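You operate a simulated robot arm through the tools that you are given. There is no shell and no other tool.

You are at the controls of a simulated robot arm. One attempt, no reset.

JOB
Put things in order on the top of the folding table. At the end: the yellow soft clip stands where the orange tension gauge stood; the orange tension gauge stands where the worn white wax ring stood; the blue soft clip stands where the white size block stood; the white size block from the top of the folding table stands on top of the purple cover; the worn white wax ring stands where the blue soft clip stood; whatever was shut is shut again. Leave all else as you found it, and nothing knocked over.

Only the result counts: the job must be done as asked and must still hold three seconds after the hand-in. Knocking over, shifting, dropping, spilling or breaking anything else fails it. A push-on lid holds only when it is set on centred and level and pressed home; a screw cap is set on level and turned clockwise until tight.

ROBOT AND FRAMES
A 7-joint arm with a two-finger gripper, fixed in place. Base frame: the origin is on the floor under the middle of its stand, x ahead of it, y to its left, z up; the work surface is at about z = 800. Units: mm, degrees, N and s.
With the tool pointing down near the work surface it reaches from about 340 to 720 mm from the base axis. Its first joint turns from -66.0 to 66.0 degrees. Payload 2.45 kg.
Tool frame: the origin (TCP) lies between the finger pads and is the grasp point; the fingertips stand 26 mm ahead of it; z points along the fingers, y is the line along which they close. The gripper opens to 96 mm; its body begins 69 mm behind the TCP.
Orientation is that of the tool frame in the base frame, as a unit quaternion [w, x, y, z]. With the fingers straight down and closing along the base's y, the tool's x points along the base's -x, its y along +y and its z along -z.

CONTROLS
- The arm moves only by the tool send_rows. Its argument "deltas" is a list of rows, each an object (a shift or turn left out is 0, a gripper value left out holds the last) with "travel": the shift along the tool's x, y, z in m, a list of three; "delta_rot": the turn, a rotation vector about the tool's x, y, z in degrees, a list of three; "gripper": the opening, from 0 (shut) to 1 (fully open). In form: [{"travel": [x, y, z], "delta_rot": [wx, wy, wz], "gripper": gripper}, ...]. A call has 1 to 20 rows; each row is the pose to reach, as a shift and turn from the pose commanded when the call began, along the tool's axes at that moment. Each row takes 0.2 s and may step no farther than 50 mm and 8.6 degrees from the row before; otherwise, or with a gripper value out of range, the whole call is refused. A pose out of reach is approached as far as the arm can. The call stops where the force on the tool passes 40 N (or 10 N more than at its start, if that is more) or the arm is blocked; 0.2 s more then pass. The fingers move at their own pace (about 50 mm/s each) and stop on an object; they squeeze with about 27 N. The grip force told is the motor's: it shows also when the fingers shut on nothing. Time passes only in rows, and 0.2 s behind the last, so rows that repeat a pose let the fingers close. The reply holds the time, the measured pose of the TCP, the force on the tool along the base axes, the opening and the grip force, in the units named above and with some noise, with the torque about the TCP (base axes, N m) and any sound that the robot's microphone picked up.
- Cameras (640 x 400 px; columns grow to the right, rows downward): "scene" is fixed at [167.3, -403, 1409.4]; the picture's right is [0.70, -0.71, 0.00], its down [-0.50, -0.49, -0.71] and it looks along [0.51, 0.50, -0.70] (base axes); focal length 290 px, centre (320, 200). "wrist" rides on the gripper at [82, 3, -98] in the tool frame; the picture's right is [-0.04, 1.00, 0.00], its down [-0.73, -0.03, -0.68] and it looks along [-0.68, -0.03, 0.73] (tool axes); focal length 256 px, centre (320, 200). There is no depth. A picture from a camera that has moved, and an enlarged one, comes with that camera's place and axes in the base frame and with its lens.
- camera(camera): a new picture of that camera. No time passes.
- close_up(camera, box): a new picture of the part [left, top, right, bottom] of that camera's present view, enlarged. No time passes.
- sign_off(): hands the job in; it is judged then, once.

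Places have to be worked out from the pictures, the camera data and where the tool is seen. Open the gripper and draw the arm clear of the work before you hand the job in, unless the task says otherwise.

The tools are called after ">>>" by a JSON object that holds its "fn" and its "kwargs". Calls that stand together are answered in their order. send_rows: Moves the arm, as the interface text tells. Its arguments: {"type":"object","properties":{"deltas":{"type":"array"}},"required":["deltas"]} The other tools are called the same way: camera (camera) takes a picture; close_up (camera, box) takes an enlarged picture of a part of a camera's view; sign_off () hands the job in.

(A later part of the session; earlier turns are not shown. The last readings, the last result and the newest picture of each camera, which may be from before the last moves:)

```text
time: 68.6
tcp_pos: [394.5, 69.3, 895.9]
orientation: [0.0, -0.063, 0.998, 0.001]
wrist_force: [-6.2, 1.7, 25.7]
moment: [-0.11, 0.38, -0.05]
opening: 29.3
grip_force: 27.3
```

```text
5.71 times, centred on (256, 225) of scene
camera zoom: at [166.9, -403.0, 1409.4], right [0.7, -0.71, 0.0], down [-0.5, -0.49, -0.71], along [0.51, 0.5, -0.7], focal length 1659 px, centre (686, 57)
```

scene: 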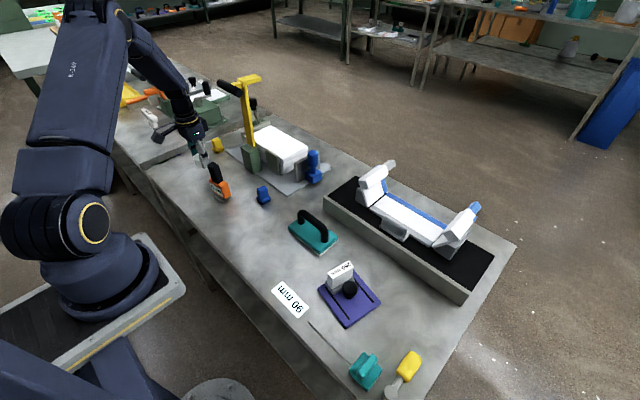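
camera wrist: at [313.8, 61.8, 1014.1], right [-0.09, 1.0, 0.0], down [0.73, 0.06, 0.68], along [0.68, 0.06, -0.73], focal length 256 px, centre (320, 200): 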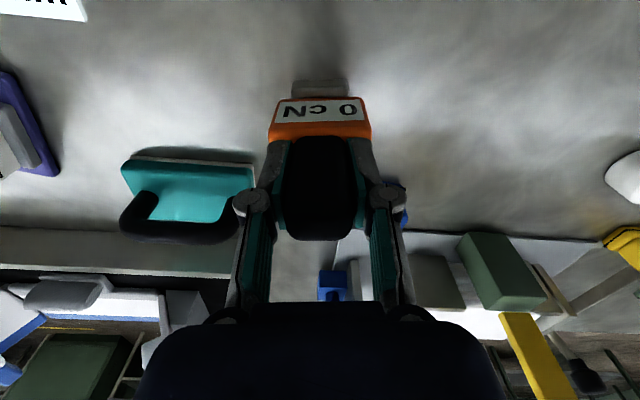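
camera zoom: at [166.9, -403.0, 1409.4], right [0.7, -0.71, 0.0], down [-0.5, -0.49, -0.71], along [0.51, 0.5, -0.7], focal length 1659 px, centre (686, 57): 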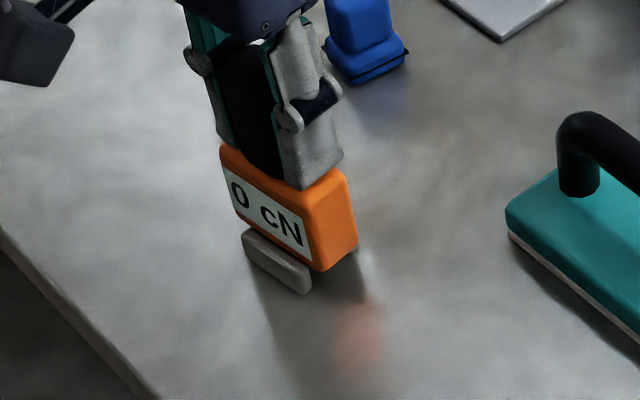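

Firm contact (26 N). I back off 0.6 mm to relieve the preload, then open.

>>> {"fn": "send_rows", "kwargs": {"deltas": [{"travel": [0, 0, -0.0006]}, {"travel": [0, 0, -0.0006]}, {"travel": [0, 0, -0.0006], "gripper": 0.45}, {"travel": [0, 0, -0.0006], "gripper": 0.7}, {"travel": [0, 0, -0.0006], "gripper": 0.95}, {"travel": [0, 0, -0.0006], "gripper": 0.95}, {"travel": [0, 0, -0.0006], "gripper": 0.95}, {"travel": [0, 0, -0.0006], "gripper": 0.95}]}}

>>> {"fn": "close_up", "kwargs": {"camera": "scene", "box": [200, 190, 312, 260]}}

>>> {"fn": "camera", "kwargs": {"camera": "wrist"}}

```text
time: 70.4
tcp_pos: [394.8, 70.2, 895.8]
orientation: [0.0, -0.064, 0.998, 0.0]
wrist_force: [0.3, -0.5, -0.5]
moment: [0.02, 0.01, 0.0]
opening: 91.2
grip_force: 0.1
```

```text
5.71 times, centred on (256, 225) of scene
camera zoom: at [167.3, -403.0, 1409.4], right [0.7, -0.71, 0.0], down [-0.5, -0.49, -0.71], along [0.51, 0.5, -0.7], focal length 1659 px, centre (686, 57)
```

zoom: 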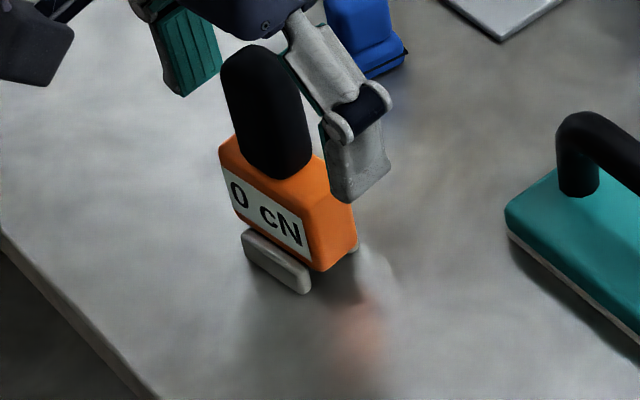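

```text
taken
camera wrist: at [313.9, 61.7, 994.7], right [-0.09, 1.0, 0.0], down [0.73, 0.06, 0.68], along [0.68, 0.06, -0.73], focal length 256 px, centre (320, 200)
```

wrist: 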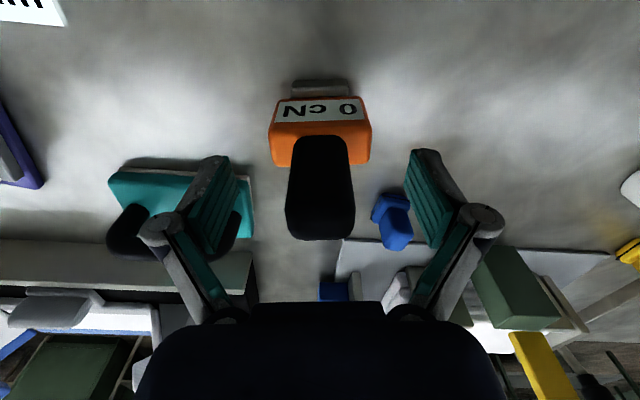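

The gauge stands upright at (≈395.6,67). I rise to z≈1000 and go round at low x toward the yellow clip, keeping well clear of the lever.

>>> {"fn": "send_rows", "kwargs": {"deltas": [{"travel": [0, 0, -0.01]}, {"travel": [0, 0, -0.04]}, {"travel": [0, 0, -0.075], "gripper": 1}, {"travel": [0, 0, -0.1], "gripper": 1}, {"travel": [-0.002, 0.015, -0.103], "gripper": 1}, {"travel": [-0.0065, 0.05, -0.103], "gripper": 1}, {"travel": [-0.0115, 0.09, -0.103], "gripper": 1}, {"travel": [-0.0167, 0.13, -0.103], "gripper": 1}, {"travel": [-0.0218, 0.17, -0.103], "gripper": 1}, {"travel": [-0.0269, 0.21, -0.103], "gripper": 1}, {"travel": [-0.032, 0.25, -0.103], "gripper": 1}, {"travel": [-0.037, 0.287, -0.103], "gripper": 1}, {"travel": [-0.0395, 0.3085, -0.103], "gripper": 1}, {"travel": [-0.0395, 0.3085, -0.103], "gripper": 1}]}}

>>> {"fn": "camera", "kwargs": {"camera": "wrist"}}

>>> {"fn": "camera", "kwargs": {"camera": "scene"}}

```text
time: 73.4
tcp_pos: [396.5, 379.6, 998.8]
orientation: [0.001, -0.064, 0.998, 0.0]
wrist_force: [0.7, -0.6, -0.1]
moment: [0.01, 0.02, 0.02]
opening: 96.0
grip_force: 0.1
```

```text
taken
camera wrist: at [314.0, 372.4, 1098.4], right [-0.09, 1.0, 0.0], down [0.73, 0.06, 0.68], along [0.68, 0.06, -0.73], focal length 256 px, centre (320, 200)
```

wrist: 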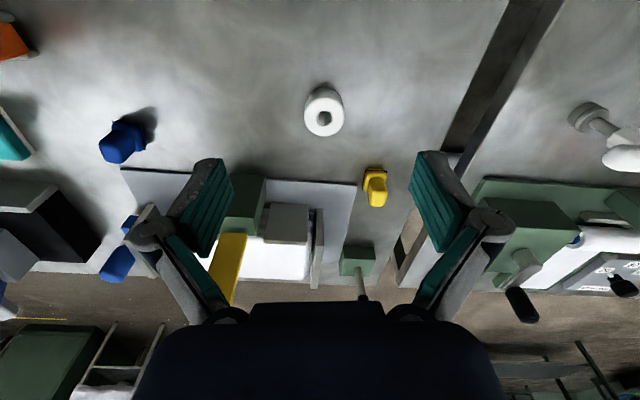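

```text
taken
```

scene: 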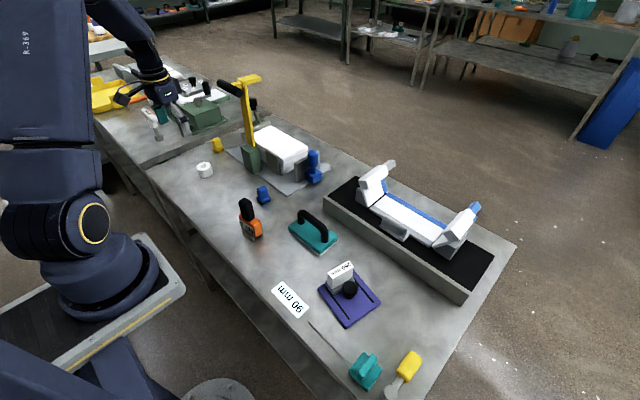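

All placed items stand. Next I approach above the yellow clip, staying at y>380 away from the lever, to measure it.

>>> {"fn": "send_rows", "kwargs": {"deltas": [{"travel": [-0.01, 0.02, 0]}, {"travel": [-0.035, 0.04, 0], "delta_rot": [0, 0, 2]}, {"travel": [-0.065, 0.052, 0.01], "delta_rot": [0, 0, 4.3]}, {"travel": [-0.095, 0.0585, 0.025], "delta_rot": [0, 0, 4.3]}, {"travel": [-0.1133, 0.0611, 0.04], "delta_rot": [0, 0, 4.3]}, {"travel": [-0.1133, 0.0611, 0.04], "delta_rot": [0, 0, 4.3]}]}}

>>> {"fn": "camera", "kwargs": {"camera": "wrist"}}

>>> {"fn": "close_up", "kwargs": {"camera": "wrist", "box": [280, 70, 408, 150]}}

>>> {"fn": "close_up", "kwargs": {"camera": "scene", "box": [170, 100, 298, 180]}}

```text
time: 74.8
tcp_pos: [500.6, 456.7, 958.8]
orientation: [0.001, -0.025, 1.0, 0.0]
wrist_force: [0.9, -0.9, -0.8]
moment: [0.01, 0.0, 0.0]
opening: 95.7
grip_force: 0.0
```

```text
taken
camera wrist: at [419.5, 454.9, 1058.2], right [-0.01, 1.0, 0.0], down [0.73, 0.01, 0.68], along [0.68, 0.01, -0.73], focal length 256 px, centre (320, 200)
```

wrist: 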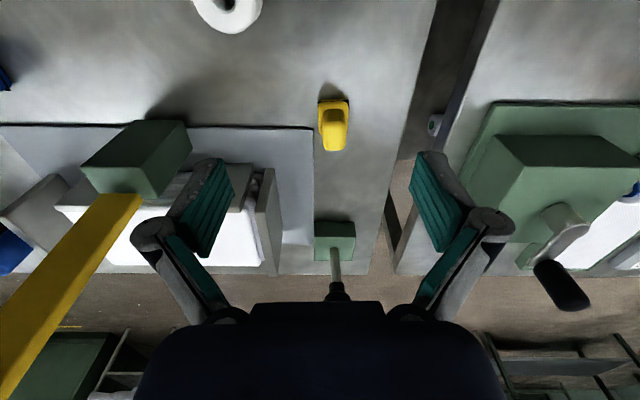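

```text
5.00 times, centred on (344, 110) of wrist
camera zoom: at [419.5, 454.9, 1058.2], right [-0.01, 1.0, 0.0], down [0.73, 0.01, 0.68], along [0.68, 0.01, -0.73], focal length 1280 px, centre (200, 650)
```

zoom: 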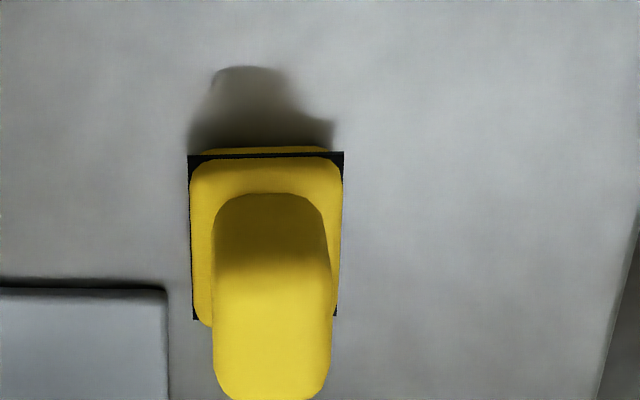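

```text
5.00 times, centred on (234, 140) of scene
camera zoom: at [167.3, -403.0, 1409.4], right [0.7, -0.71, 0.0], down [-0.5, -0.49, -0.71], along [0.51, 0.5, -0.7], focal length 1451 px, centre (750, 500)
```

zoom: 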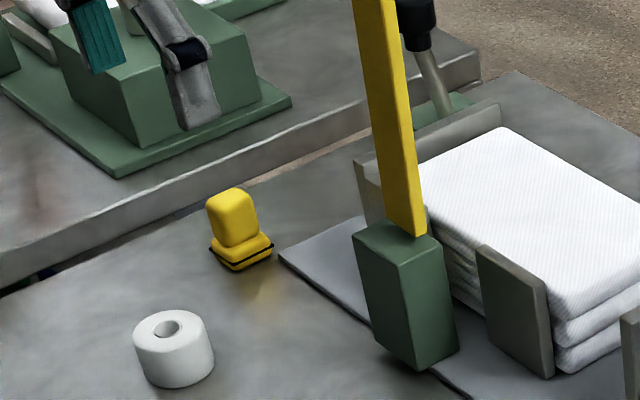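

Yellow clip centre ≈ (538,469.7), yaw ≈ 2°. I move above it and descend to z≈900 to verify reach and alignment.

>>> {"fn": "send_rows", "kwargs": {"deltas": [{"travel": [-0.015, 0.005, 0], "delta_rot": [0, 0, 0.8]}, {"travel": [-0.0387, 0.0127, 0.01], "delta_rot": [0, 0, 0.8]}, {"travel": [-0.0387, 0.0127, 0.035], "delta_rot": [0, 0, 0.8]}, {"travel": [-0.0387, 0.0127, 0.06], "delta_rot": [0, 0, 0.8]}, {"travel": [-0.0387, 0.0127, 0.06], "delta_rot": [0, 0, 0.8]}]}}

>>> {"fn": "camera", "kwargs": {"camera": "wrist"}}

>>> {"fn": "camera", "kwargs": {"camera": "scene"}}

```text
time: 76.0
tcp_pos: [528.3, 460.7, 898.4]
orientation: [0.0, -0.02, 1.0, 0.001]
wrist_force: [0.0, 0.2, -0.2]
moment: [0.04, -0.02, 0.0]
opening: 95.9
grip_force: 0.1
out of reach, approached as far as the arm can: row 2, 3, 4, 5
```

```text
taken
camera wrist: at [448.1, 459.0, 997.5], right [0.0, 1.0, 0.0], down [0.73, 0.0, 0.68], along [0.68, 0.0, -0.73], focal length 256 px, centre (320, 200)
```

wrist: 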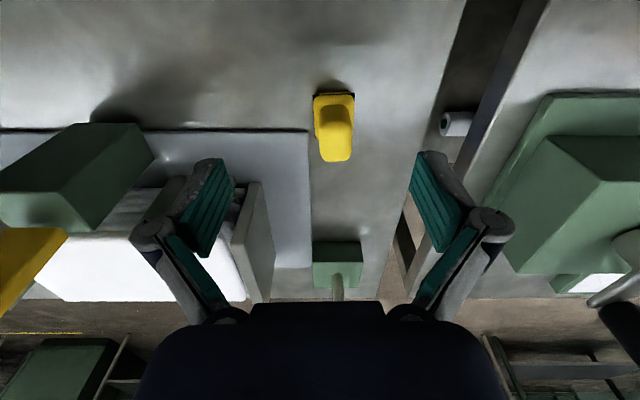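

```text
taken
```

scene: 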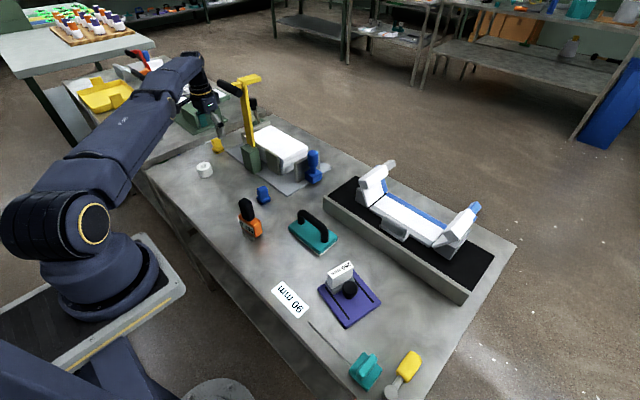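

The arm stopped ~13 mm short at this height (r≈701). I'll check whether the reach improves lower down (tips still above the clip) before considering a slight tilt.

>>> {"fn": "send_rows", "kwargs": {"deltas": [{"travel": [0, 0, 0.01]}, {"travel": [0, 0, 0.02]}, {"travel": [0, 0, 0.02]}]}}

```text
time: 76.8
tcp_pos: [528.5, 459.1, 879.3]
orientation: [0.0, -0.019, 1.0, 0.0]
wrist_force: [-0.2, -0.1, 0.3]
moment: [0.04, -0.01, -0.01]
opening: 95.7
grip_force: 0.1
```

That row was accepted, so the last commanded pose was the clipped one. I try the outward shift again at this lower height.

>>> {"fn": "send_rows", "kwargs": {"deltas": [{"travel": [-0.005, 0.005, 0]}, {"travel": [-0.0098, 0.0095, 0]}, {"travel": [-0.0098, 0.0095, 0]}]}}

>>> {"fn": "camera", "kwargs": {"camera": "wrist"}}

```text
time: 77.6
tcp_pos: [529.2, 459.2, 879.7]
orientation: [0.0, -0.019, 1.0, -0.001]
wrist_force: [0.8, 1.4, -0.5]
moment: [-0.01, 0.02, 0.02]
opening: 96.0
grip_force: 0.1
out of reach, approached as far as the arm can: row 1, 2, 3
```

```text
taken
camera wrist: at [447.4, 458.6, 978.1], right [0.0, 1.0, 0.0], down [0.73, 0.0, 0.68], along [0.68, 0.0, -0.73], focal length 256 px, centre (320, 200)
```

wrist: 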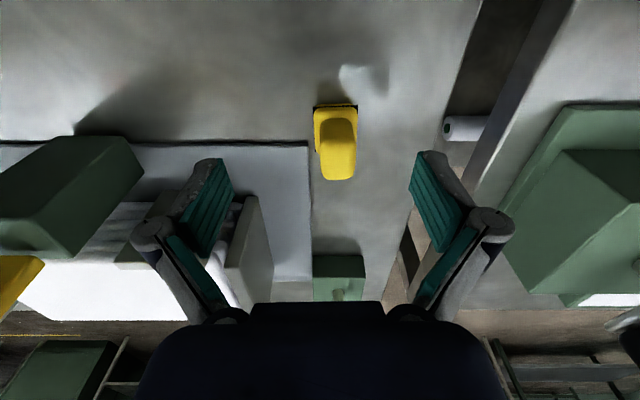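

The vertical reach ends ~13 mm short. I'll tilt the tool 8° about its closing axis (fingertips leaning outward in +x), which keeps the pads flat on the handle's sides, and then shift onto the clip.

>>> {"fn": "send_rows", "kwargs": {"deltas": [{"travel": [0, 0, 0], "delta_rot": [0, -3, 0]}, {"travel": [0, 0, 0], "delta_rot": [0, -6, 0]}, {"travel": [0, 0, 0], "delta_rot": [0, -8, 0]}, {"travel": [0, 0, 0], "delta_rot": [0, -8, 0]}]}}

>>> {"fn": "camera", "kwargs": {"camera": "wrist"}}

```text
time: 78.6
tcp_pos: [529.1, 458.9, 878.8]
orientation: [0.071, -0.02, 0.997, 0.002]
wrist_force: [0.1, 0.7, 0.6]
moment: [-0.01, 0.02, 0.01]
opening: 96.0
grip_force: 0.0
```

```text
taken
camera wrist: at [434.4, 458.0, 965.4], right [0.0, 1.0, 0.01], down [0.63, -0.01, 0.78], along [0.78, 0.0, -0.63], focal length 256 px, centre (320, 200)
```

wrist: 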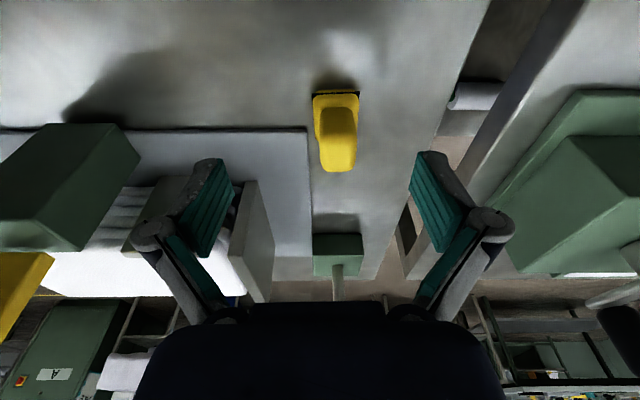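

The tilt worked in the right direction. Now I shift onto the clip's centre at the same height.

>>> {"fn": "send_rows", "kwargs": {"deltas": [{"travel": [-0.004, 0.005, 0.0006]}, {"travel": [-0.0092, 0.0104, 0.0013]}, {"travel": [-0.0092, 0.0104, 0.0013]}]}}

>>> {"fn": "camera", "kwargs": {"camera": "wrist"}}

>>> {"fn": "close_up", "kwargs": {"camera": "wrist", "box": [256, 70, 384, 150]}}

```text
time: 79.4
tcp_pos: [538.2, 469.6, 878.4]
orientation: [0.07, -0.019, 0.997, 0.001]
wrist_force: [0.9, 0.1, 0.2]
moment: [0.01, 0.02, -0.02]
opening: 95.9
grip_force: 0.1
```

```text
taken
camera wrist: at [442.7, 469.0, 965.6], right [0.0, 1.0, 0.01], down [0.63, -0.01, 0.77], along [0.77, 0.0, -0.63], focal length 256 px, centre (320, 200)
```

wrist: 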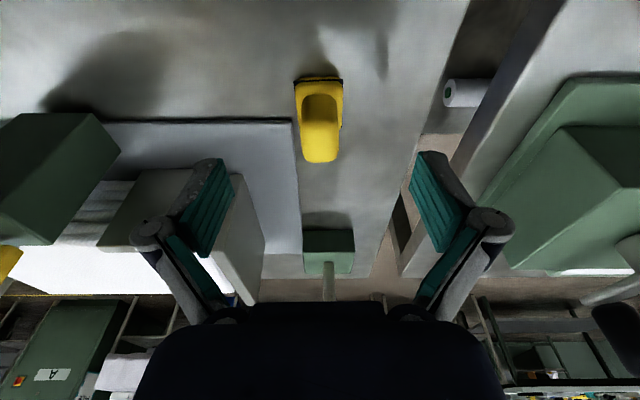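

```text
5.00 times, centred on (320, 110) of wrist
camera zoom: at [442.7, 469.0, 965.6], right [0.0, 1.0, 0.01], down [0.63, -0.01, 0.77], along [0.77, 0.0, -0.63], focal length 1280 px, centre (320, 650)
```

zoom: 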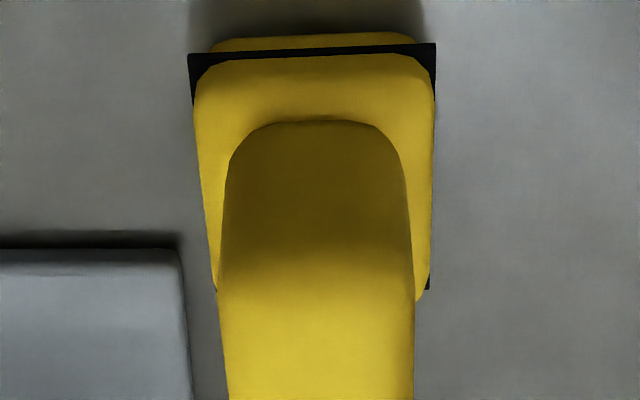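

Position reached and the clip is centred (≈538.4,468.9). I descend 35 mm vertically with the tilt kept.

>>> {"fn": "send_rows", "kwargs": {"deltas": [{"travel": [0.0014, -0.0003, 0.0099]}, {"travel": [0.0028, -0.0003, 0.0198]}, {"travel": [0.0042, -0.0003, 0.0297]}, {"travel": [0.0049, -0.0003, 0.03465]}, {"travel": [0.0049, -0.0003, 0.03465]}]}}

>>> {"fn": "camera", "kwargs": {"camera": "wrist"}}

>>> {"fn": "close_up", "kwargs": {"camera": "scene", "box": [180, 100, 276, 160]}}

```text
time: 80.6
tcp_pos: [537.3, 470.1, 845.5]
orientation: [0.07, -0.019, 0.997, 0.002]
wrist_force: [-0.2, -0.4, 0.0]
moment: [-0.04, -0.01, 0.0]
opening: 95.9
grip_force: 0.1
```

```text
taken
camera wrist: at [442.8, 468.9, 931.5], right [0.0, 1.0, 0.01], down [0.63, -0.01, 0.77], along [0.77, 0.0, -0.63], focal length 256 px, centre (320, 200)
```

wrist: 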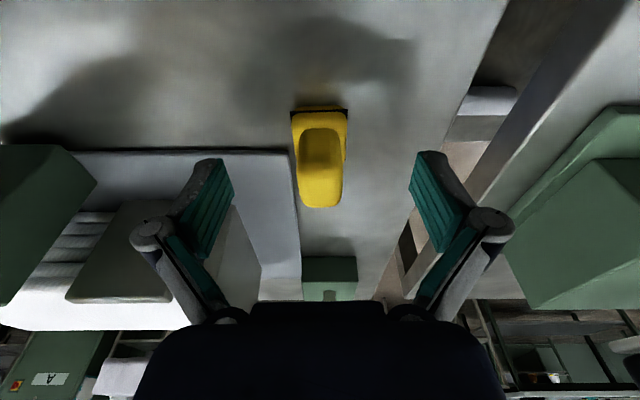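

```text
6.67 times, centred on (228, 130) of scene
camera zoom: at [167.3, -403.0, 1409.4], right [0.7, -0.71, 0.0], down [-0.5, -0.49, -0.71], along [0.51, 0.5, -0.7], focal length 1935 px, centre (933, 667)
```

zoom: 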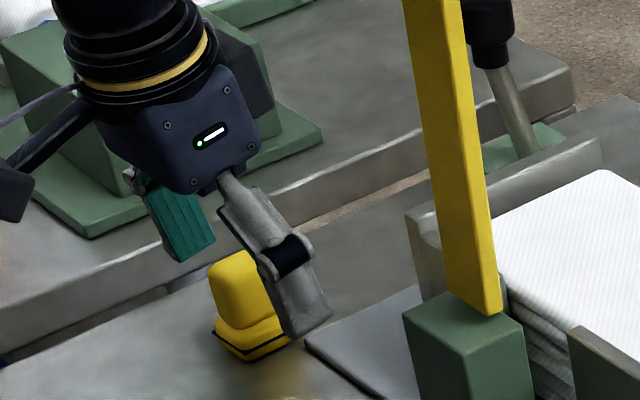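

The handle is centred between the pads with no contact force. Closing.

>>> {"fn": "send_rows", "kwargs": {"deltas": [{"gripper": 0}, {"gripper": 0}, {"gripper": 0}, {"gripper": 0}, {"gripper": 0}, {"gripper": 0}, {"gripper": 0}]}}

>>> {"fn": "camera", "kwargs": {"camera": "wrist"}}

```text
time: 82.2
tcp_pos: [537.5, 470.3, 845.8]
orientation: [0.071, -0.02, 0.997, 0.002]
wrist_force: [0.5, 1.5, 6.3]
moment: [-0.03, -0.02, 0.03]
opening: 20.9
grip_force: 27.0
```

```text
taken
camera wrist: at [443.0, 469.0, 932.1], right [0.0, 1.0, 0.01], down [0.63, -0.01, 0.78], along [0.78, 0.0, -0.63], focal length 256 px, centre (320, 200)
```

wrist: 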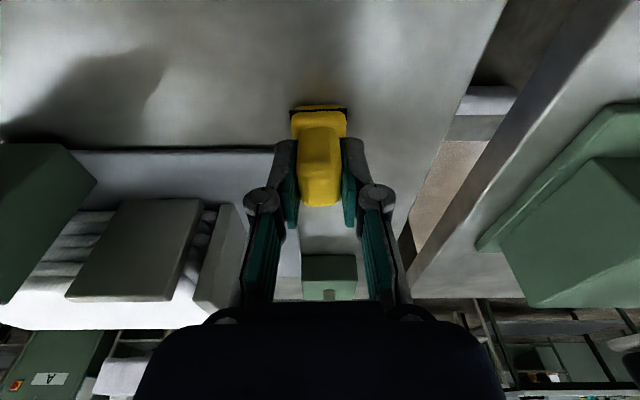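

Gripped at 20.9 mm. I lift vertically first, then draw radially inward and up, keeping the tilt.

>>> {"fn": "send_rows", "kwargs": {"deltas": [{"travel": [-0.0006, 0, -0.004]}, {"travel": [-0.0014, 0, -0.0099]}, {"travel": [-0.0028, 0, -0.0198]}, {"travel": [0.0138, -0.0072, -0.0474]}, {"travel": [0.0405, -0.0161, -0.0763]}, {"travel": [0.0734, -0.0267, -0.0961]}, {"travel": [0.1036, -0.0406, -0.1004]}, {"travel": [0.1036, -0.0406, -0.1004]}]}}

>>> {"fn": "camera", "kwargs": {"camera": "wrist"}}

>>> {"fn": "camera", "kwargs": {"camera": "scene"}}

```text
time: 84.0
tcp_pos: [420.5, 426.6, 929.0]
orientation: [0.069, -0.019, 0.997, 0.001]
wrist_force: [-0.2, -0.6, 0.0]
moment: [0.02, 0.01, -0.02]
opening: 20.9
grip_force: 27.7
```

```text
taken
camera wrist: at [327.0, 424.6, 1015.2], right [0.0, 1.0, 0.01], down [0.63, -0.01, 0.77], along [0.77, 0.0, -0.63], focal length 256 px, centre (320, 200)
```

wrist: 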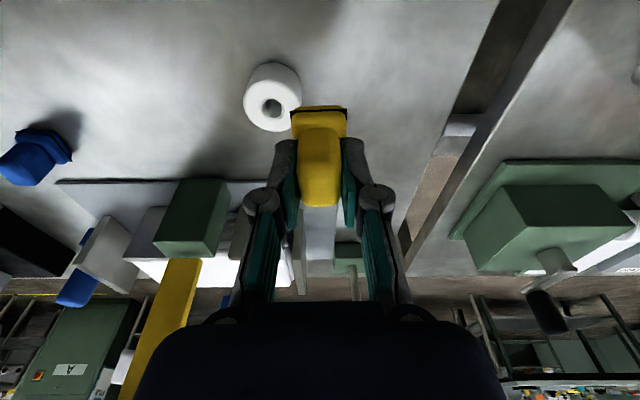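

```text
taken
```

scene: 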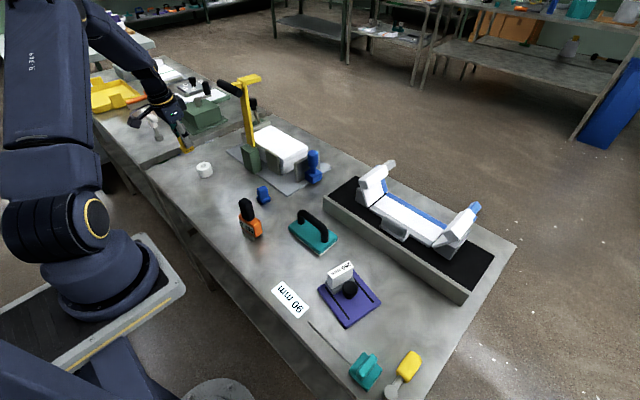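

The yellow clip is held upright. Now I carry it to above the gauge's old place (417.3,249), well clear of the lever bar, and part way down.

>>> {"fn": "send_rows", "kwargs": {"deltas": [{"travel": [0.001, -0.012, -0.0001]}, {"travel": [0.0026, -0.037, -0.0004]}, {"travel": [0.0044, -0.063, -0.0006]}, {"travel": [0.0063, -0.09, -0.0009]}, {"travel": [0.0082, -0.117, -0.0012]}, {"travel": [0.0101, -0.144, -0.0014]}, {"travel": [0.0115, -0.165, -0.0016]}, {"travel": [0.0123, -0.1759, -0.0017]}, {"travel": [0.0151, -0.1759, 0.0181]}, {"travel": [0.0185, -0.1759, 0.0428]}, {"travel": [0.0207, -0.1759, 0.0576]}, {"travel": [0.0207, -0.1759, 0.0576]}]}}

>>> {"fn": "camera", "kwargs": {"camera": "wrist"}}

>>> {"fn": "close_up", "kwargs": {"camera": "scene", "box": [170, 140, 266, 200]}}

```text
time: 86.6
tcp_pos: [415.8, 248.6, 870.3]
orientation: [0.07, -0.019, 0.997, 0.001]
wrist_force: [-0.5, 0.3, -1.5]
moment: [0.0, -0.02, 0.01]
opening: 20.9
grip_force: 27.0
```

```text
taken
camera wrist: at [321.9, 248.0, 956.6], right [0.0, 1.0, 0.01], down [0.63, 0.0, 0.77], along [0.77, 0.0, -0.63], focal length 256 px, centre (320, 200)
```

wrist: 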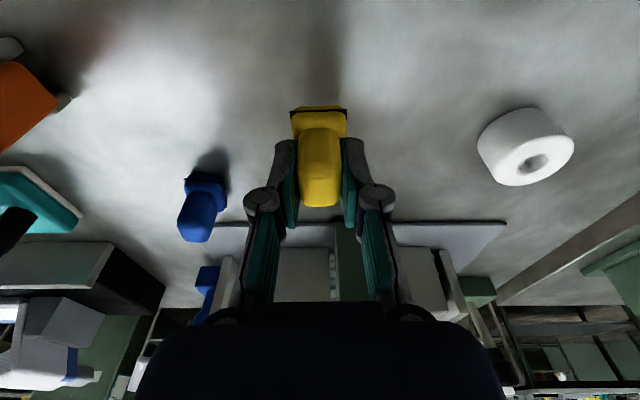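

```text
6.67 times, centred on (218, 170) of scene
camera zoom: at [167.3, -403.0, 1409.4], right [0.7, -0.71, 0.0], down [-0.5, -0.49, -0.71], along [0.51, 0.5, -0.7], focal length 1935 px, centre (1000, 400)
```

zoom: 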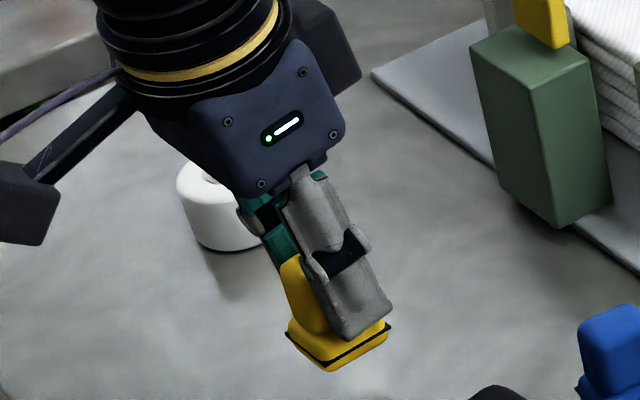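

Above the gauge's old place with about 25 mm to go. Lowering 22 mm, then fine steps.

>>> {"fn": "send_rows", "kwargs": {"deltas": [{"travel": [0.0012, 0, 0.0089]}, {"travel": [0.0022, 0, 0.0158]}, {"travel": [0.0029, 0, 0.0208]}, {"travel": [0.0031, 0, 0.0218]}, {"travel": [0.0031, 0, 0.0218]}]}}

```text
time: 87.8
tcp_pos: [416.3, 248.9, 846.2]
orientation: [0.069, -0.02, 0.997, 0.001]
wrist_force: [-0.6, -0.1, -0.2]
moment: [0.04, 0.0, -0.02]
opening: 20.8
grip_force: 27.1
```

>>> {"fn": "send_rows", "kwargs": {"deltas": [{"travel": [0.00014, 0, 0.00099]}, {"travel": [0.00028, 0, 0.00198]}, {"travel": [0.00028, 0, 0.00198]}]}}

```text
time: 88.6
tcp_pos: [417.8, 247.2, 846.0]
orientation: [0.07, -0.019, 0.997, 0.001]
wrist_force: [-5.1, -2.4, 20.0]
moment: [-0.1, 0.25, 0.01]
opening: 20.8
grip_force: 27.0
```

Contact at 20 N. I back off half a millimetre and release.

>>> {"fn": "send_rows", "kwargs": {"deltas": [{"travel": [-7e-05, 0, -0.0005]}, {"travel": [-7e-05, 0, -0.0005]}, {"travel": [-7e-05, 0, -0.0005], "gripper": 0.4}, {"travel": [-7e-05, 0, -0.0005], "gripper": 0.7}, {"travel": [-7e-05, 0, -0.0005], "gripper": 0.95}, {"travel": [-7e-05, 0, -0.0005], "gripper": 0.95}, {"travel": [-7e-05, 0, -0.0005], "gripper": 0.95}, {"travel": [-7e-05, 0, -0.0005], "gripper": 0.95}]}}

>>> {"fn": "camera", "kwargs": {"camera": "wrist"}}

>>> {"fn": "close_up", "kwargs": {"camera": "scene", "box": [170, 150, 266, 210]}}

```text
time: 90.4
tcp_pos: [415.3, 248.9, 845.4]
orientation: [0.07, -0.02, 0.997, 0.001]
wrist_force: [-0.1, 0.0, 0.0]
moment: [0.01, 0.0, 0.01]
opening: 91.1
grip_force: 0.1
```

```text
taken
camera wrist: at [322.3, 247.2, 932.0], right [0.0, 1.0, 0.01], down [0.63, -0.01, 0.77], along [0.77, 0.0, -0.63], focal length 256 px, centre (320, 200)
```

wrist: 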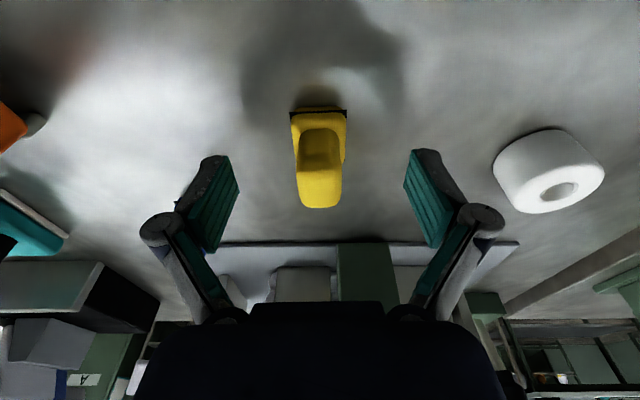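

```text
6.67 times, centred on (218, 180) of scene
camera zoom: at [167.3, -403.0, 1409.4], right [0.7, -0.71, 0.0], down [-0.5, -0.49, -0.71], along [0.51, 0.5, -0.7], focal length 1935 px, centre (1000, 333)
```

zoom: 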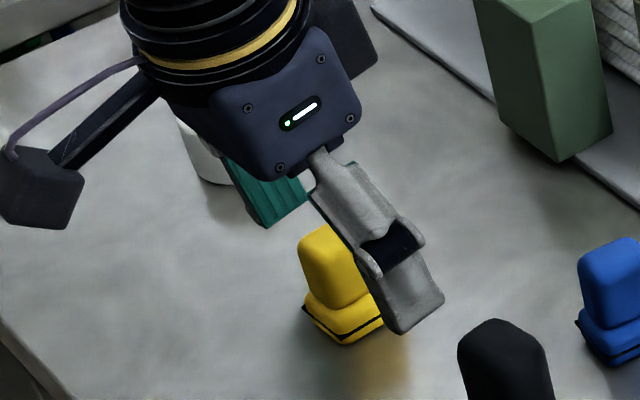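

The yellow clip stands on the gauge's old place. I rise straight up, remove the tilt, and climb to z≈1200 to look down at the displaced lever.

>>> {"fn": "send_rows", "kwargs": {"deltas": [{"travel": [-0.0014, 0, -0.0099]}, {"travel": [-0.0056, 0, -0.0396]}, {"travel": [-0.0112, 0, -0.079], "gripper": 1}, {"travel": [-0.0167, 0, -0.1188], "gripper": 1}, {"travel": [-0.0209, 0, -0.1485], "gripper": 1}, {"travel": [-0.0209, 0, -0.1485], "delta_rot": [0, 4, 0], "gripper": 1}, {"travel": [-0.0209, 0, -0.1485], "delta_rot": [0, 8, 0], "gripper": 1}, {"travel": [-0.0209, 0, -0.1485], "delta_rot": [0, 8, 0], "gripper": 1}]}}

>>> {"fn": "close_up", "kwargs": {"camera": "scene", "box": [170, 150, 266, 210]}}

>>> {"fn": "close_up", "kwargs": {"camera": "scene", "box": [60, 40, 260, 165]}}

```text
time: 92.2
tcp_pos: [417.2, 247.8, 996.5]
orientation: [0.0, -0.019, 1.0, 0.0]
wrist_force: [0.7, 0.0, 0.8]
moment: [-0.04, 0.01, -0.02]
opening: 96.0
grip_force: 0.1
```

```text
6.67 times, centred on (218, 180) of scene
camera zoom: at [167.3, -403.0, 1409.4], right [0.7, -0.71, 0.0], down [-0.5, -0.49, -0.71], along [0.51, 0.5, -0.7], focal length 1935 px, centre (1000, 333)
```

zoom: 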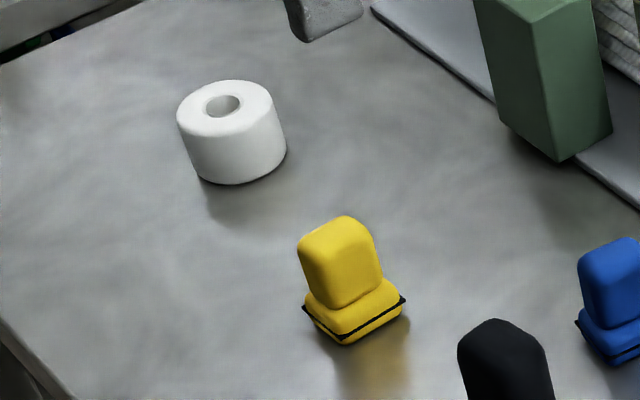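

```text
3.20 times, centred on (160, 102) of scene
camera zoom: at [167.3, -403.0, 1409.4], right [0.7, -0.71, 0.0], down [-0.5, -0.49, -0.71], along [0.51, 0.5, -0.7], focal length 929 px, centre (832, 512)
```

zoom: 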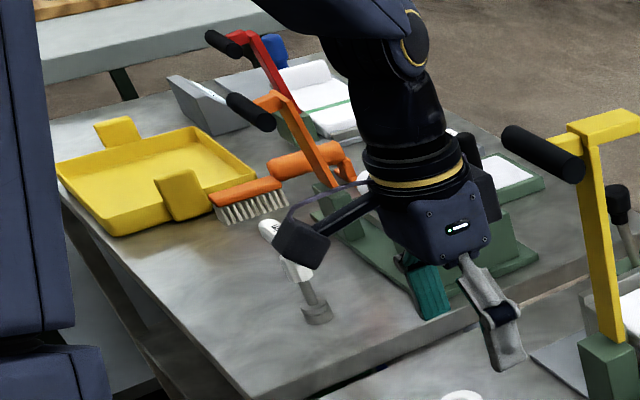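

Everything on the table stands well, and the other machines' levers are unchanged. I climb to z≈1200 beside the lever for a downward view.

>>> {"fn": "send_rows", "kwargs": {"deltas": [{"travel": [0, 0, -0.03]}, {"travel": [0, 0, -0.07]}, {"travel": [0, 0, -0.11]}, {"travel": [0, 0, -0.15]}, {"travel": [0, 0.01, -0.185]}, {"travel": [0, 0.03, -0.205]}, {"travel": [0, 0.04, -0.205]}, {"travel": [0, 0.04, -0.205]}]}}

>>> {"fn": "camera", "kwargs": {"camera": "wrist"}}

>>> {"fn": "close_up", "kwargs": {"camera": "scene", "box": [190, 50, 318, 130]}}

```text
time: 94.0
tcp_pos: [415.5, 288.0, 1202.5]
orientation: [0.0, -0.02, 1.0, 0.0]
wrist_force: [0.4, -0.1, -0.2]
moment: [0.0, 0.03, 0.01]
opening: 96.4
grip_force: 0.0
```

```text
taken
camera wrist: at [333.8, 287.5, 1300.8], right [0.0, 1.0, 0.0], down [0.73, 0.0, 0.68], along [0.68, 0.0, -0.73], focal length 256 px, centre (320, 200)
```

wrist: 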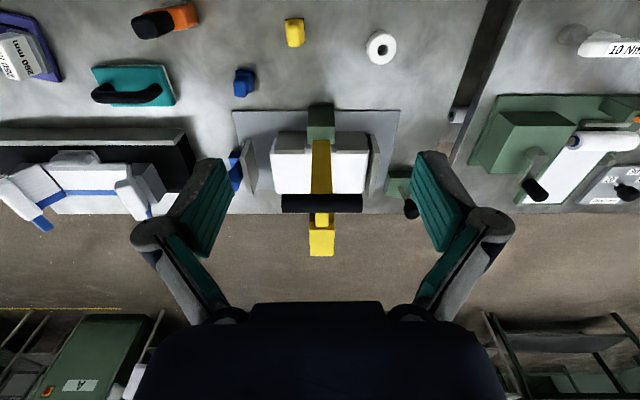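

```text
5.00 times, centred on (254, 90) of scene
camera zoom: at [167.3, -403.0, 1409.4], right [0.7, -0.71, 0.0], down [-0.5, -0.49, -0.71], along [0.51, 0.5, -0.7], focal length 1451 px, centre (650, 750)
```

zoom: 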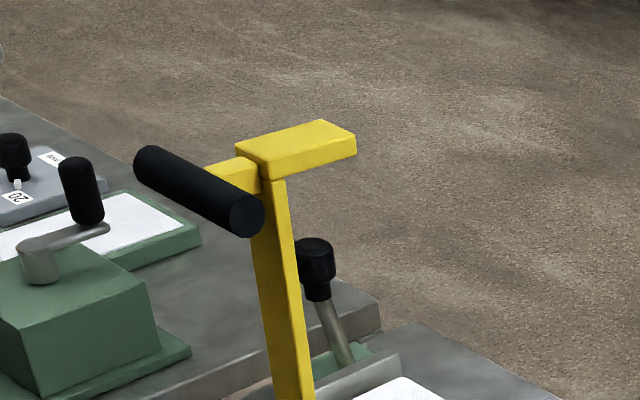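

From above, the bar's centre is at about (534.5,289.8,1088) versus (498.7,290,1086) at the start, i.e. the lever was turned ≈8° about a y-axis. I'll turn the tool 90° (closing along x) and go above the free −y end of the bar at (534.5,252).

>>> {"fn": "send_rows", "kwargs": {"deltas": [{"travel": [-0.005, -0.002, 0.0], "delta_rot": [0, 0, -7]}, {"travel": [-0.015, -0.006, 0.0], "delta_rot": [0, 0, -15]}, {"travel": [-0.027, -0.01, 0.0], "delta_rot": [0, 0, -23]}, {"travel": [-0.039, -0.014, 0.005], "delta_rot": [0, 0, -31]}, {"travel": [-0.051, -0.018, 0.01], "delta_rot": [0, 0, -39]}, {"travel": [-0.063, -0.022, 0.015], "delta_rot": [0, 0, -47]}, {"travel": [-0.075, -0.026, 0.02], "delta_rot": [0, 0, -55]}, {"travel": [-0.087, -0.03, 0.025], "delta_rot": [0, 0, -63]}, {"travel": [-0.098, -0.034, 0.03], "delta_rot": [0, 0, -71]}, {"travel": [-0.109, -0.038, 0.035], "delta_rot": [0, 0, -79]}, {"travel": [-0.1164, -0.041, 0.04], "delta_rot": [0, 0, -87]}, {"travel": [-0.1164, -0.041, 0.04], "delta_rot": [0, 0, -87.8]}, {"travel": [-0.1164, -0.041, 0.04], "delta_rot": [0, 0, -87.8]}]}}

>>> {"fn": "camera", "kwargs": {"camera": "wrist"}}

>>> {"fn": "close_up", "kwargs": {"camera": "scene", "box": [190, 30, 318, 110]}}

```text
time: 96.8
tcp_pos: [533.0, 252.1, 1160.6]
orientation: [0.0, 0.708, -0.706, 0.0]
wrist_force: [0.7, 0.6, 0.1]
moment: [-0.03, 0.04, 0.0]
opening: 95.8
grip_force: 0.1
```

```text
taken
camera wrist: at [530.1, 169.8, 1259.8], right [-1.0, 0.04, 0.0], down [0.03, 0.73, 0.68], along [0.03, 0.68, -0.73], focal length 256 px, centre (320, 200)
```

wrist: 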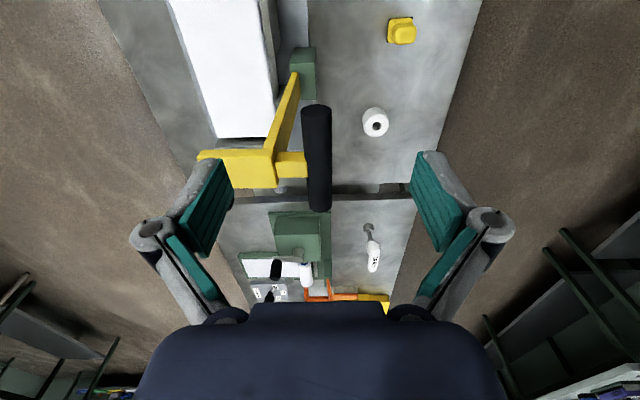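

```text
5.00 times, centred on (254, 70) of scene
camera zoom: at [167.3, -403.0, 1409.4], right [0.7, -0.71, 0.0], down [-0.5, -0.49, -0.71], along [0.51, 0.5, -0.7], focal length 1451 px, centre (650, 850)
```

zoom: 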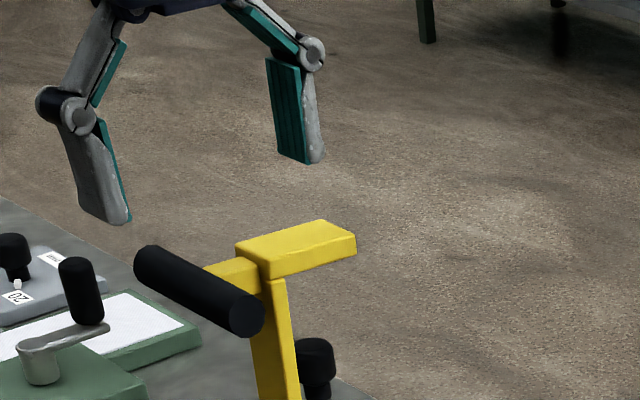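

Seen from the −y side, the bar runs y≈244–338 at x≈536, with the yellow head starting at y≈270. I shift slightly to (535.6,249) and lower partway.

>>> {"fn": "send_rows", "kwargs": {"deltas": [{"travel": [0.003, -0.0025, 0.01]}, {"travel": [0.003, -0.0025, 0.031]}, {"travel": [0.003, -0.0025, 0.031]}]}}

>>> {"fn": "camera", "kwargs": {"camera": "wrist"}}

>>> {"fn": "close_up", "kwargs": {"camera": "wrist", "box": [160, 80, 480, 280]}}

```text
time: 97.6
tcp_pos: [537.5, 248.7, 1130.3]
orientation: [0.0, -0.707, 0.707, 0.0]
wrist_force: [0.0, 0.0, -1.1]
moment: [0.03, 0.01, 0.01]
opening: 95.9
grip_force: 0.1
```

```text
taken
camera wrist: at [533.7, 166.5, 1228.7], right [-1.0, 0.04, 0.0], down [0.03, 0.73, 0.68], along [0.03, 0.68, -0.73], focal length 256 px, centre (320, 200)
```

wrist: 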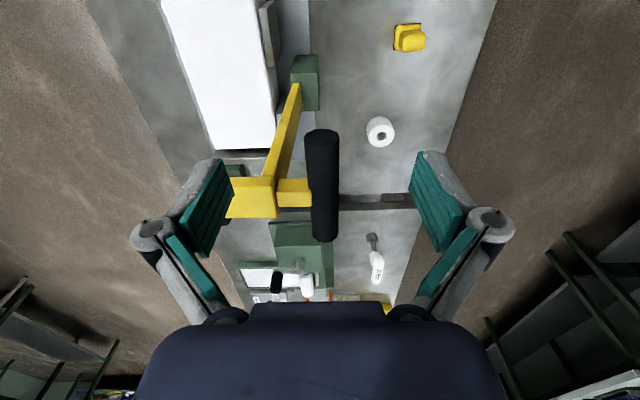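

```text
2.00 times, centred on (320, 180) of wrist
camera zoom: at [533.7, 166.5, 1228.7], right [-1.0, 0.04, 0.0], down [0.03, 0.73, 0.68], along [0.03, 0.68, -0.73], focal length 512 px, centre (320, 240)
```

zoom: 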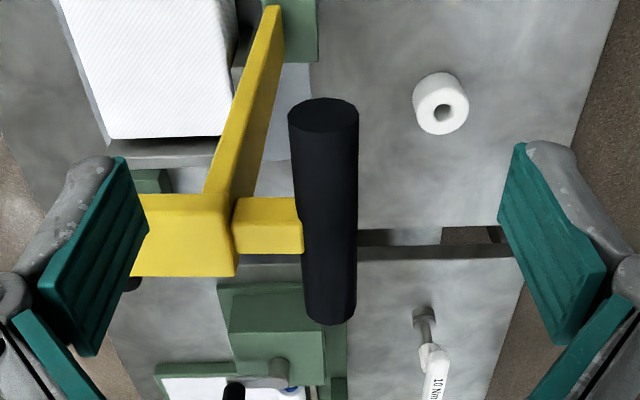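

The bar lies centred between the fingers, and the head is ~7 mm beyond the finger in y. I narrow the opening and descend to the bar's height (z≈1088), watching force.

>>> {"fn": "send_rows", "kwargs": {"deltas": [{"travel": [0, 0, 0.005], "gripper": 0.6}, {"travel": [0, 0, 0.015], "gripper": 0.6}, {"travel": [0, 0, 0.025], "gripper": 0.6}, {"travel": [0, 0, 0.035], "gripper": 0.6}, {"travel": [0, 0, 0.0425], "gripper": 0.6}, {"travel": [0, 0, 0.0425], "gripper": 0.6}]}}

>>> {"fn": "camera", "kwargs": {"camera": "wrist"}}

>>> {"fn": "close_up", "kwargs": {"camera": "scene", "box": [190, 50, 318, 130]}}

```text
time: 99.0
tcp_pos: [535.2, 248.5, 1087.5]
orientation: [0.0, 0.708, -0.706, 0.0]
wrist_force: [-0.2, 0.1, -0.4]
moment: [-0.01, 0.0, -0.02]
opening: 57.6
grip_force: 0.1
```

```text
taken
camera wrist: at [532.5, 166.5, 1186.0], right [-1.0, 0.04, 0.0], down [0.03, 0.73, 0.68], along [0.03, 0.68, -0.73], focal length 256 px, centre (320, 200)
```

wrist: 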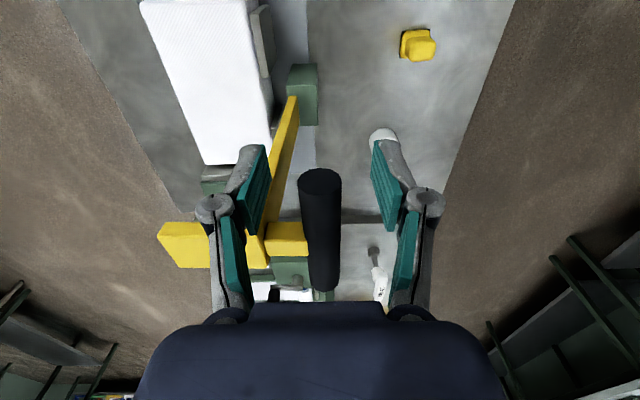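

```text
5.00 times, centred on (254, 90) of scene
camera zoom: at [167.3, -403.0, 1409.4], right [0.7, -0.71, 0.0], down [-0.5, -0.49, -0.71], along [0.51, 0.5, -0.7], focal length 1451 px, centre (650, 750)
```

zoom: 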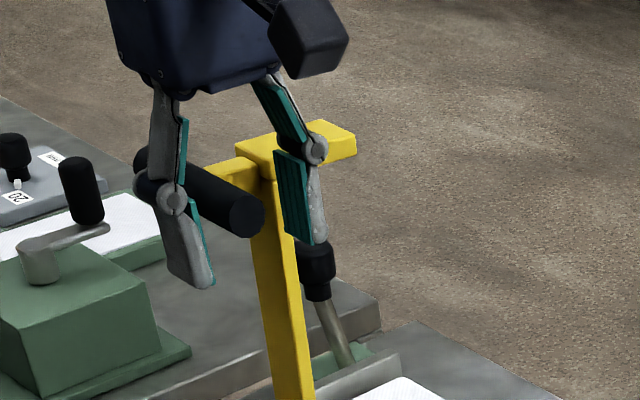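

The fingers flank the bar's free end without touching. I close on the bar.

>>> {"fn": "send_rows", "kwargs": {"deltas": [{"gripper": 0}, {"gripper": 0}, {"gripper": 0}, {"gripper": 0}, {"gripper": 0}]}}

>>> {"fn": "camera", "kwargs": {"camera": "wrist"}}

```text
time: 100.2
tcp_pos: [536.5, 248.8, 1087.7]
orientation: [0.0, 0.707, -0.707, 0.0]
wrist_force: [0.0, -0.2, -0.5]
moment: [0.03, -0.04, -0.01]
opening: 19.9
grip_force: 44.9
```

```text
taken
camera wrist: at [532.5, 166.6, 1186.1], right [-1.0, 0.04, 0.0], down [0.03, 0.73, 0.68], along [0.03, 0.68, -0.73], focal length 256 px, centre (320, 200)
```

wrist: 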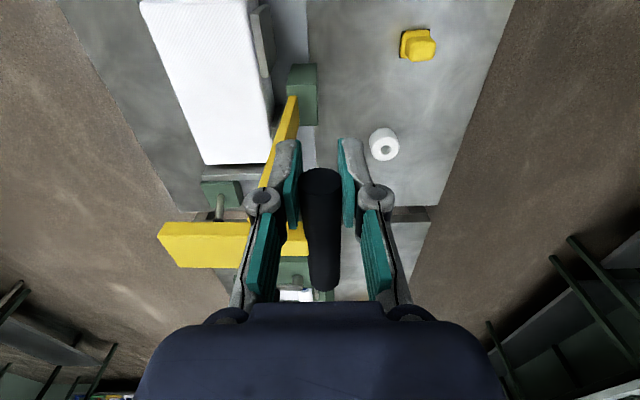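

Gripping the bar (20 mm). I pull it gently 10 mm in −x and check forces and pictures.

>>> {"fn": "send_rows", "kwargs": {"deltas": [{"travel": [0, 0.002, 0]}, {"travel": [0, 0.004, 0]}, {"travel": [0, 0.006, 0.0003]}, {"travel": [0, 0.008, 0.0005]}, {"travel": [0, 0.01, 0.0007]}, {"travel": [0, 0.01, 0.0007]}]}}

>>> {"fn": "close_up", "kwargs": {"camera": "scene", "box": [190, 50, 318, 130]}}

>>> {"fn": "camera", "kwargs": {"camera": "wrist"}}

```text
time: 101.6
tcp_pos: [526.5, 248.3, 1086.1]
orientation: [-0.001, -0.706, 0.708, 0.001]
wrist_force: [3.0, 4.9, -11.6]
moment: [0.37, -0.15, -0.06]
opening: 20.0
grip_force: 44.8
```

```text
5.00 times, centred on (254, 90) of scene
camera zoom: at [167.6, -402.8, 1409.4], right [0.7, -0.71, 0.0], down [-0.5, -0.49, -0.71], along [0.51, 0.5, -0.7], focal length 1451 px, centre (650, 750)
```

zoom: 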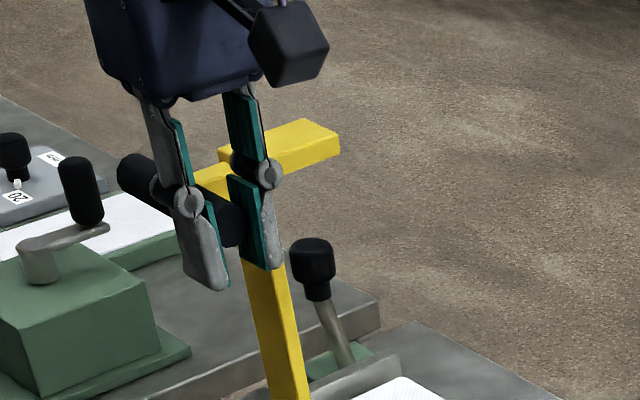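

```text
taken
camera wrist: at [522.5, 166.6, 1185.1], right [-1.0, 0.04, 0.0], down [0.03, 0.73, 0.68], along [0.03, 0.68, -0.73], focal length 256 px, centre (320, 200)
```

wrist: 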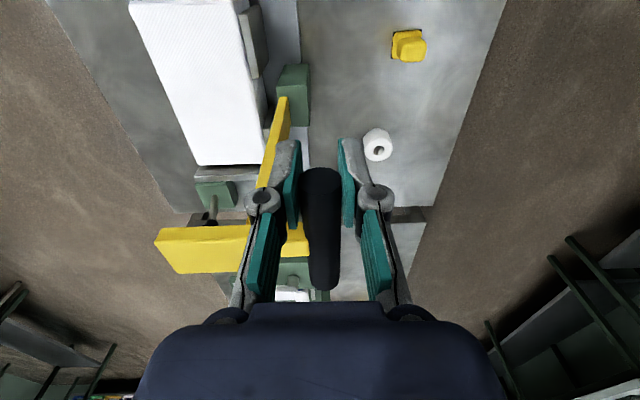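

The lever follows. I take the reference zoom (same box as at the start) to measure how far it still has to go.

>>> {"fn": "close_up", "kwargs": {"camera": "scene", "box": [170, 120, 330, 220]}}

>>> {"fn": "close_up", "kwargs": {"camera": "scene", "box": [60, 40, 260, 165]}}

```text
4.00 times, centred on (250, 170) of scene
camera zoom: at [167.6, -402.8, 1409.4], right [0.7, -0.71, 0.0], down [-0.5, -0.49, -0.71], along [0.51, 0.5, -0.7], focal length 1161 px, centre (600, 320)
```

zoom: 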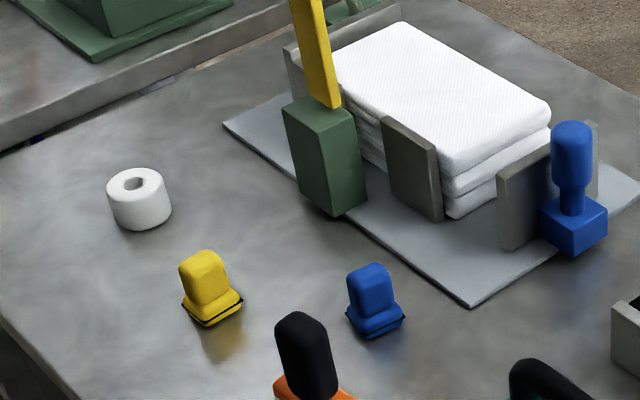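

```text
3.20 times, centred on (160, 102) of scene
camera zoom: at [167.6, -402.8, 1409.4], right [0.7, -0.71, 0.0], down [-0.5, -0.49, -0.71], along [0.51, 0.5, -0.7], focal length 929 px, centre (832, 512)
```

zoom: 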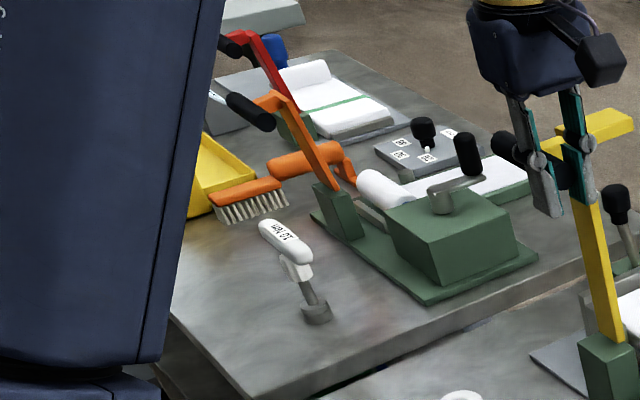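

I take the two other zooms that also exist from before the nudge, to calibrate the lever's remaining offset.

>>> {"fn": "close_up", "kwargs": {"camera": "scene", "box": [160, 120, 288, 200]}}

>>> {"fn": "close_up", "kwargs": {"camera": "scene", "box": [180, 130, 276, 190]}}

>>> {"fn": "close_up", "kwargs": {"camera": "scene", "box": [160, 100, 288, 180]}}

```text
5.00 times, centred on (224, 160) of scene
camera zoom: at [167.6, -402.8, 1409.4], right [0.7, -0.71, 0.0], down [-0.5, -0.49, -0.71], along [0.51, 0.5, -0.7], focal length 1451 px, centre (800, 400)
```

zoom: 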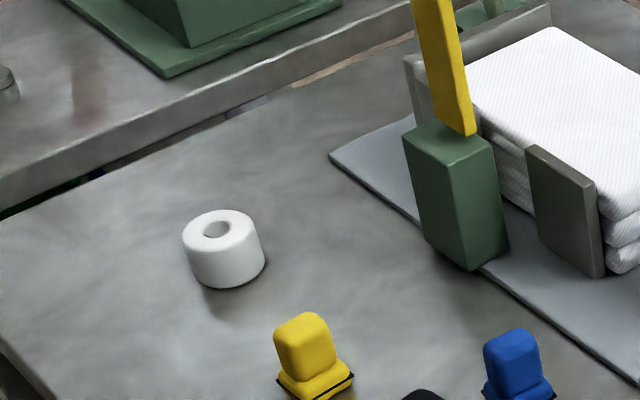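

```text
6.67 times, centred on (228, 160) of scene
camera zoom: at [167.6, -402.8, 1409.4], right [0.7, -0.71, 0.0], down [-0.5, -0.49, -0.71], along [0.51, 0.5, -0.7], focal length 1935 px, centre (933, 467)
```

zoom: 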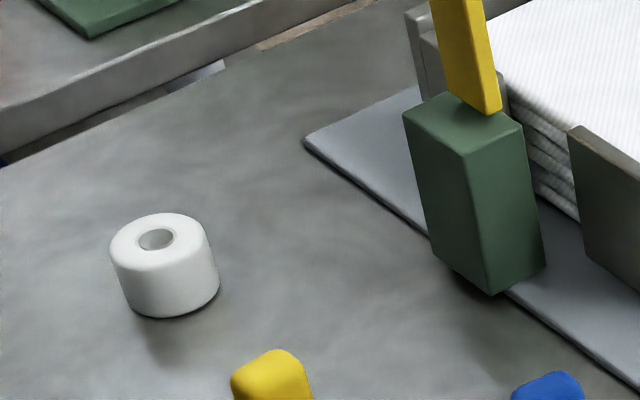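

```text
5.00 times, centred on (224, 140) of scene
camera zoom: at [167.6, -402.8, 1409.4], right [0.7, -0.71, 0.0], down [-0.5, -0.49, -0.71], along [0.51, 0.5, -0.7], focal length 1451 px, centre (800, 500)
```

zoom: 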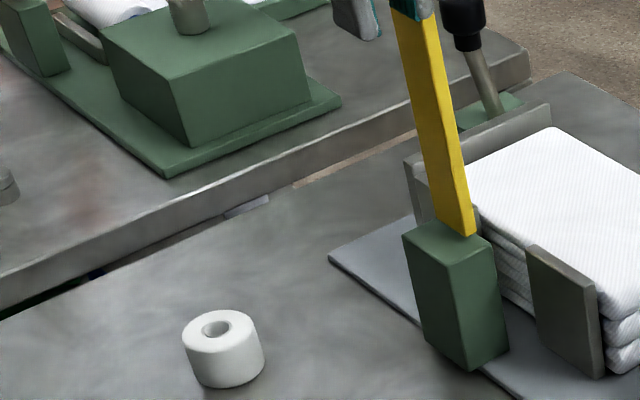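

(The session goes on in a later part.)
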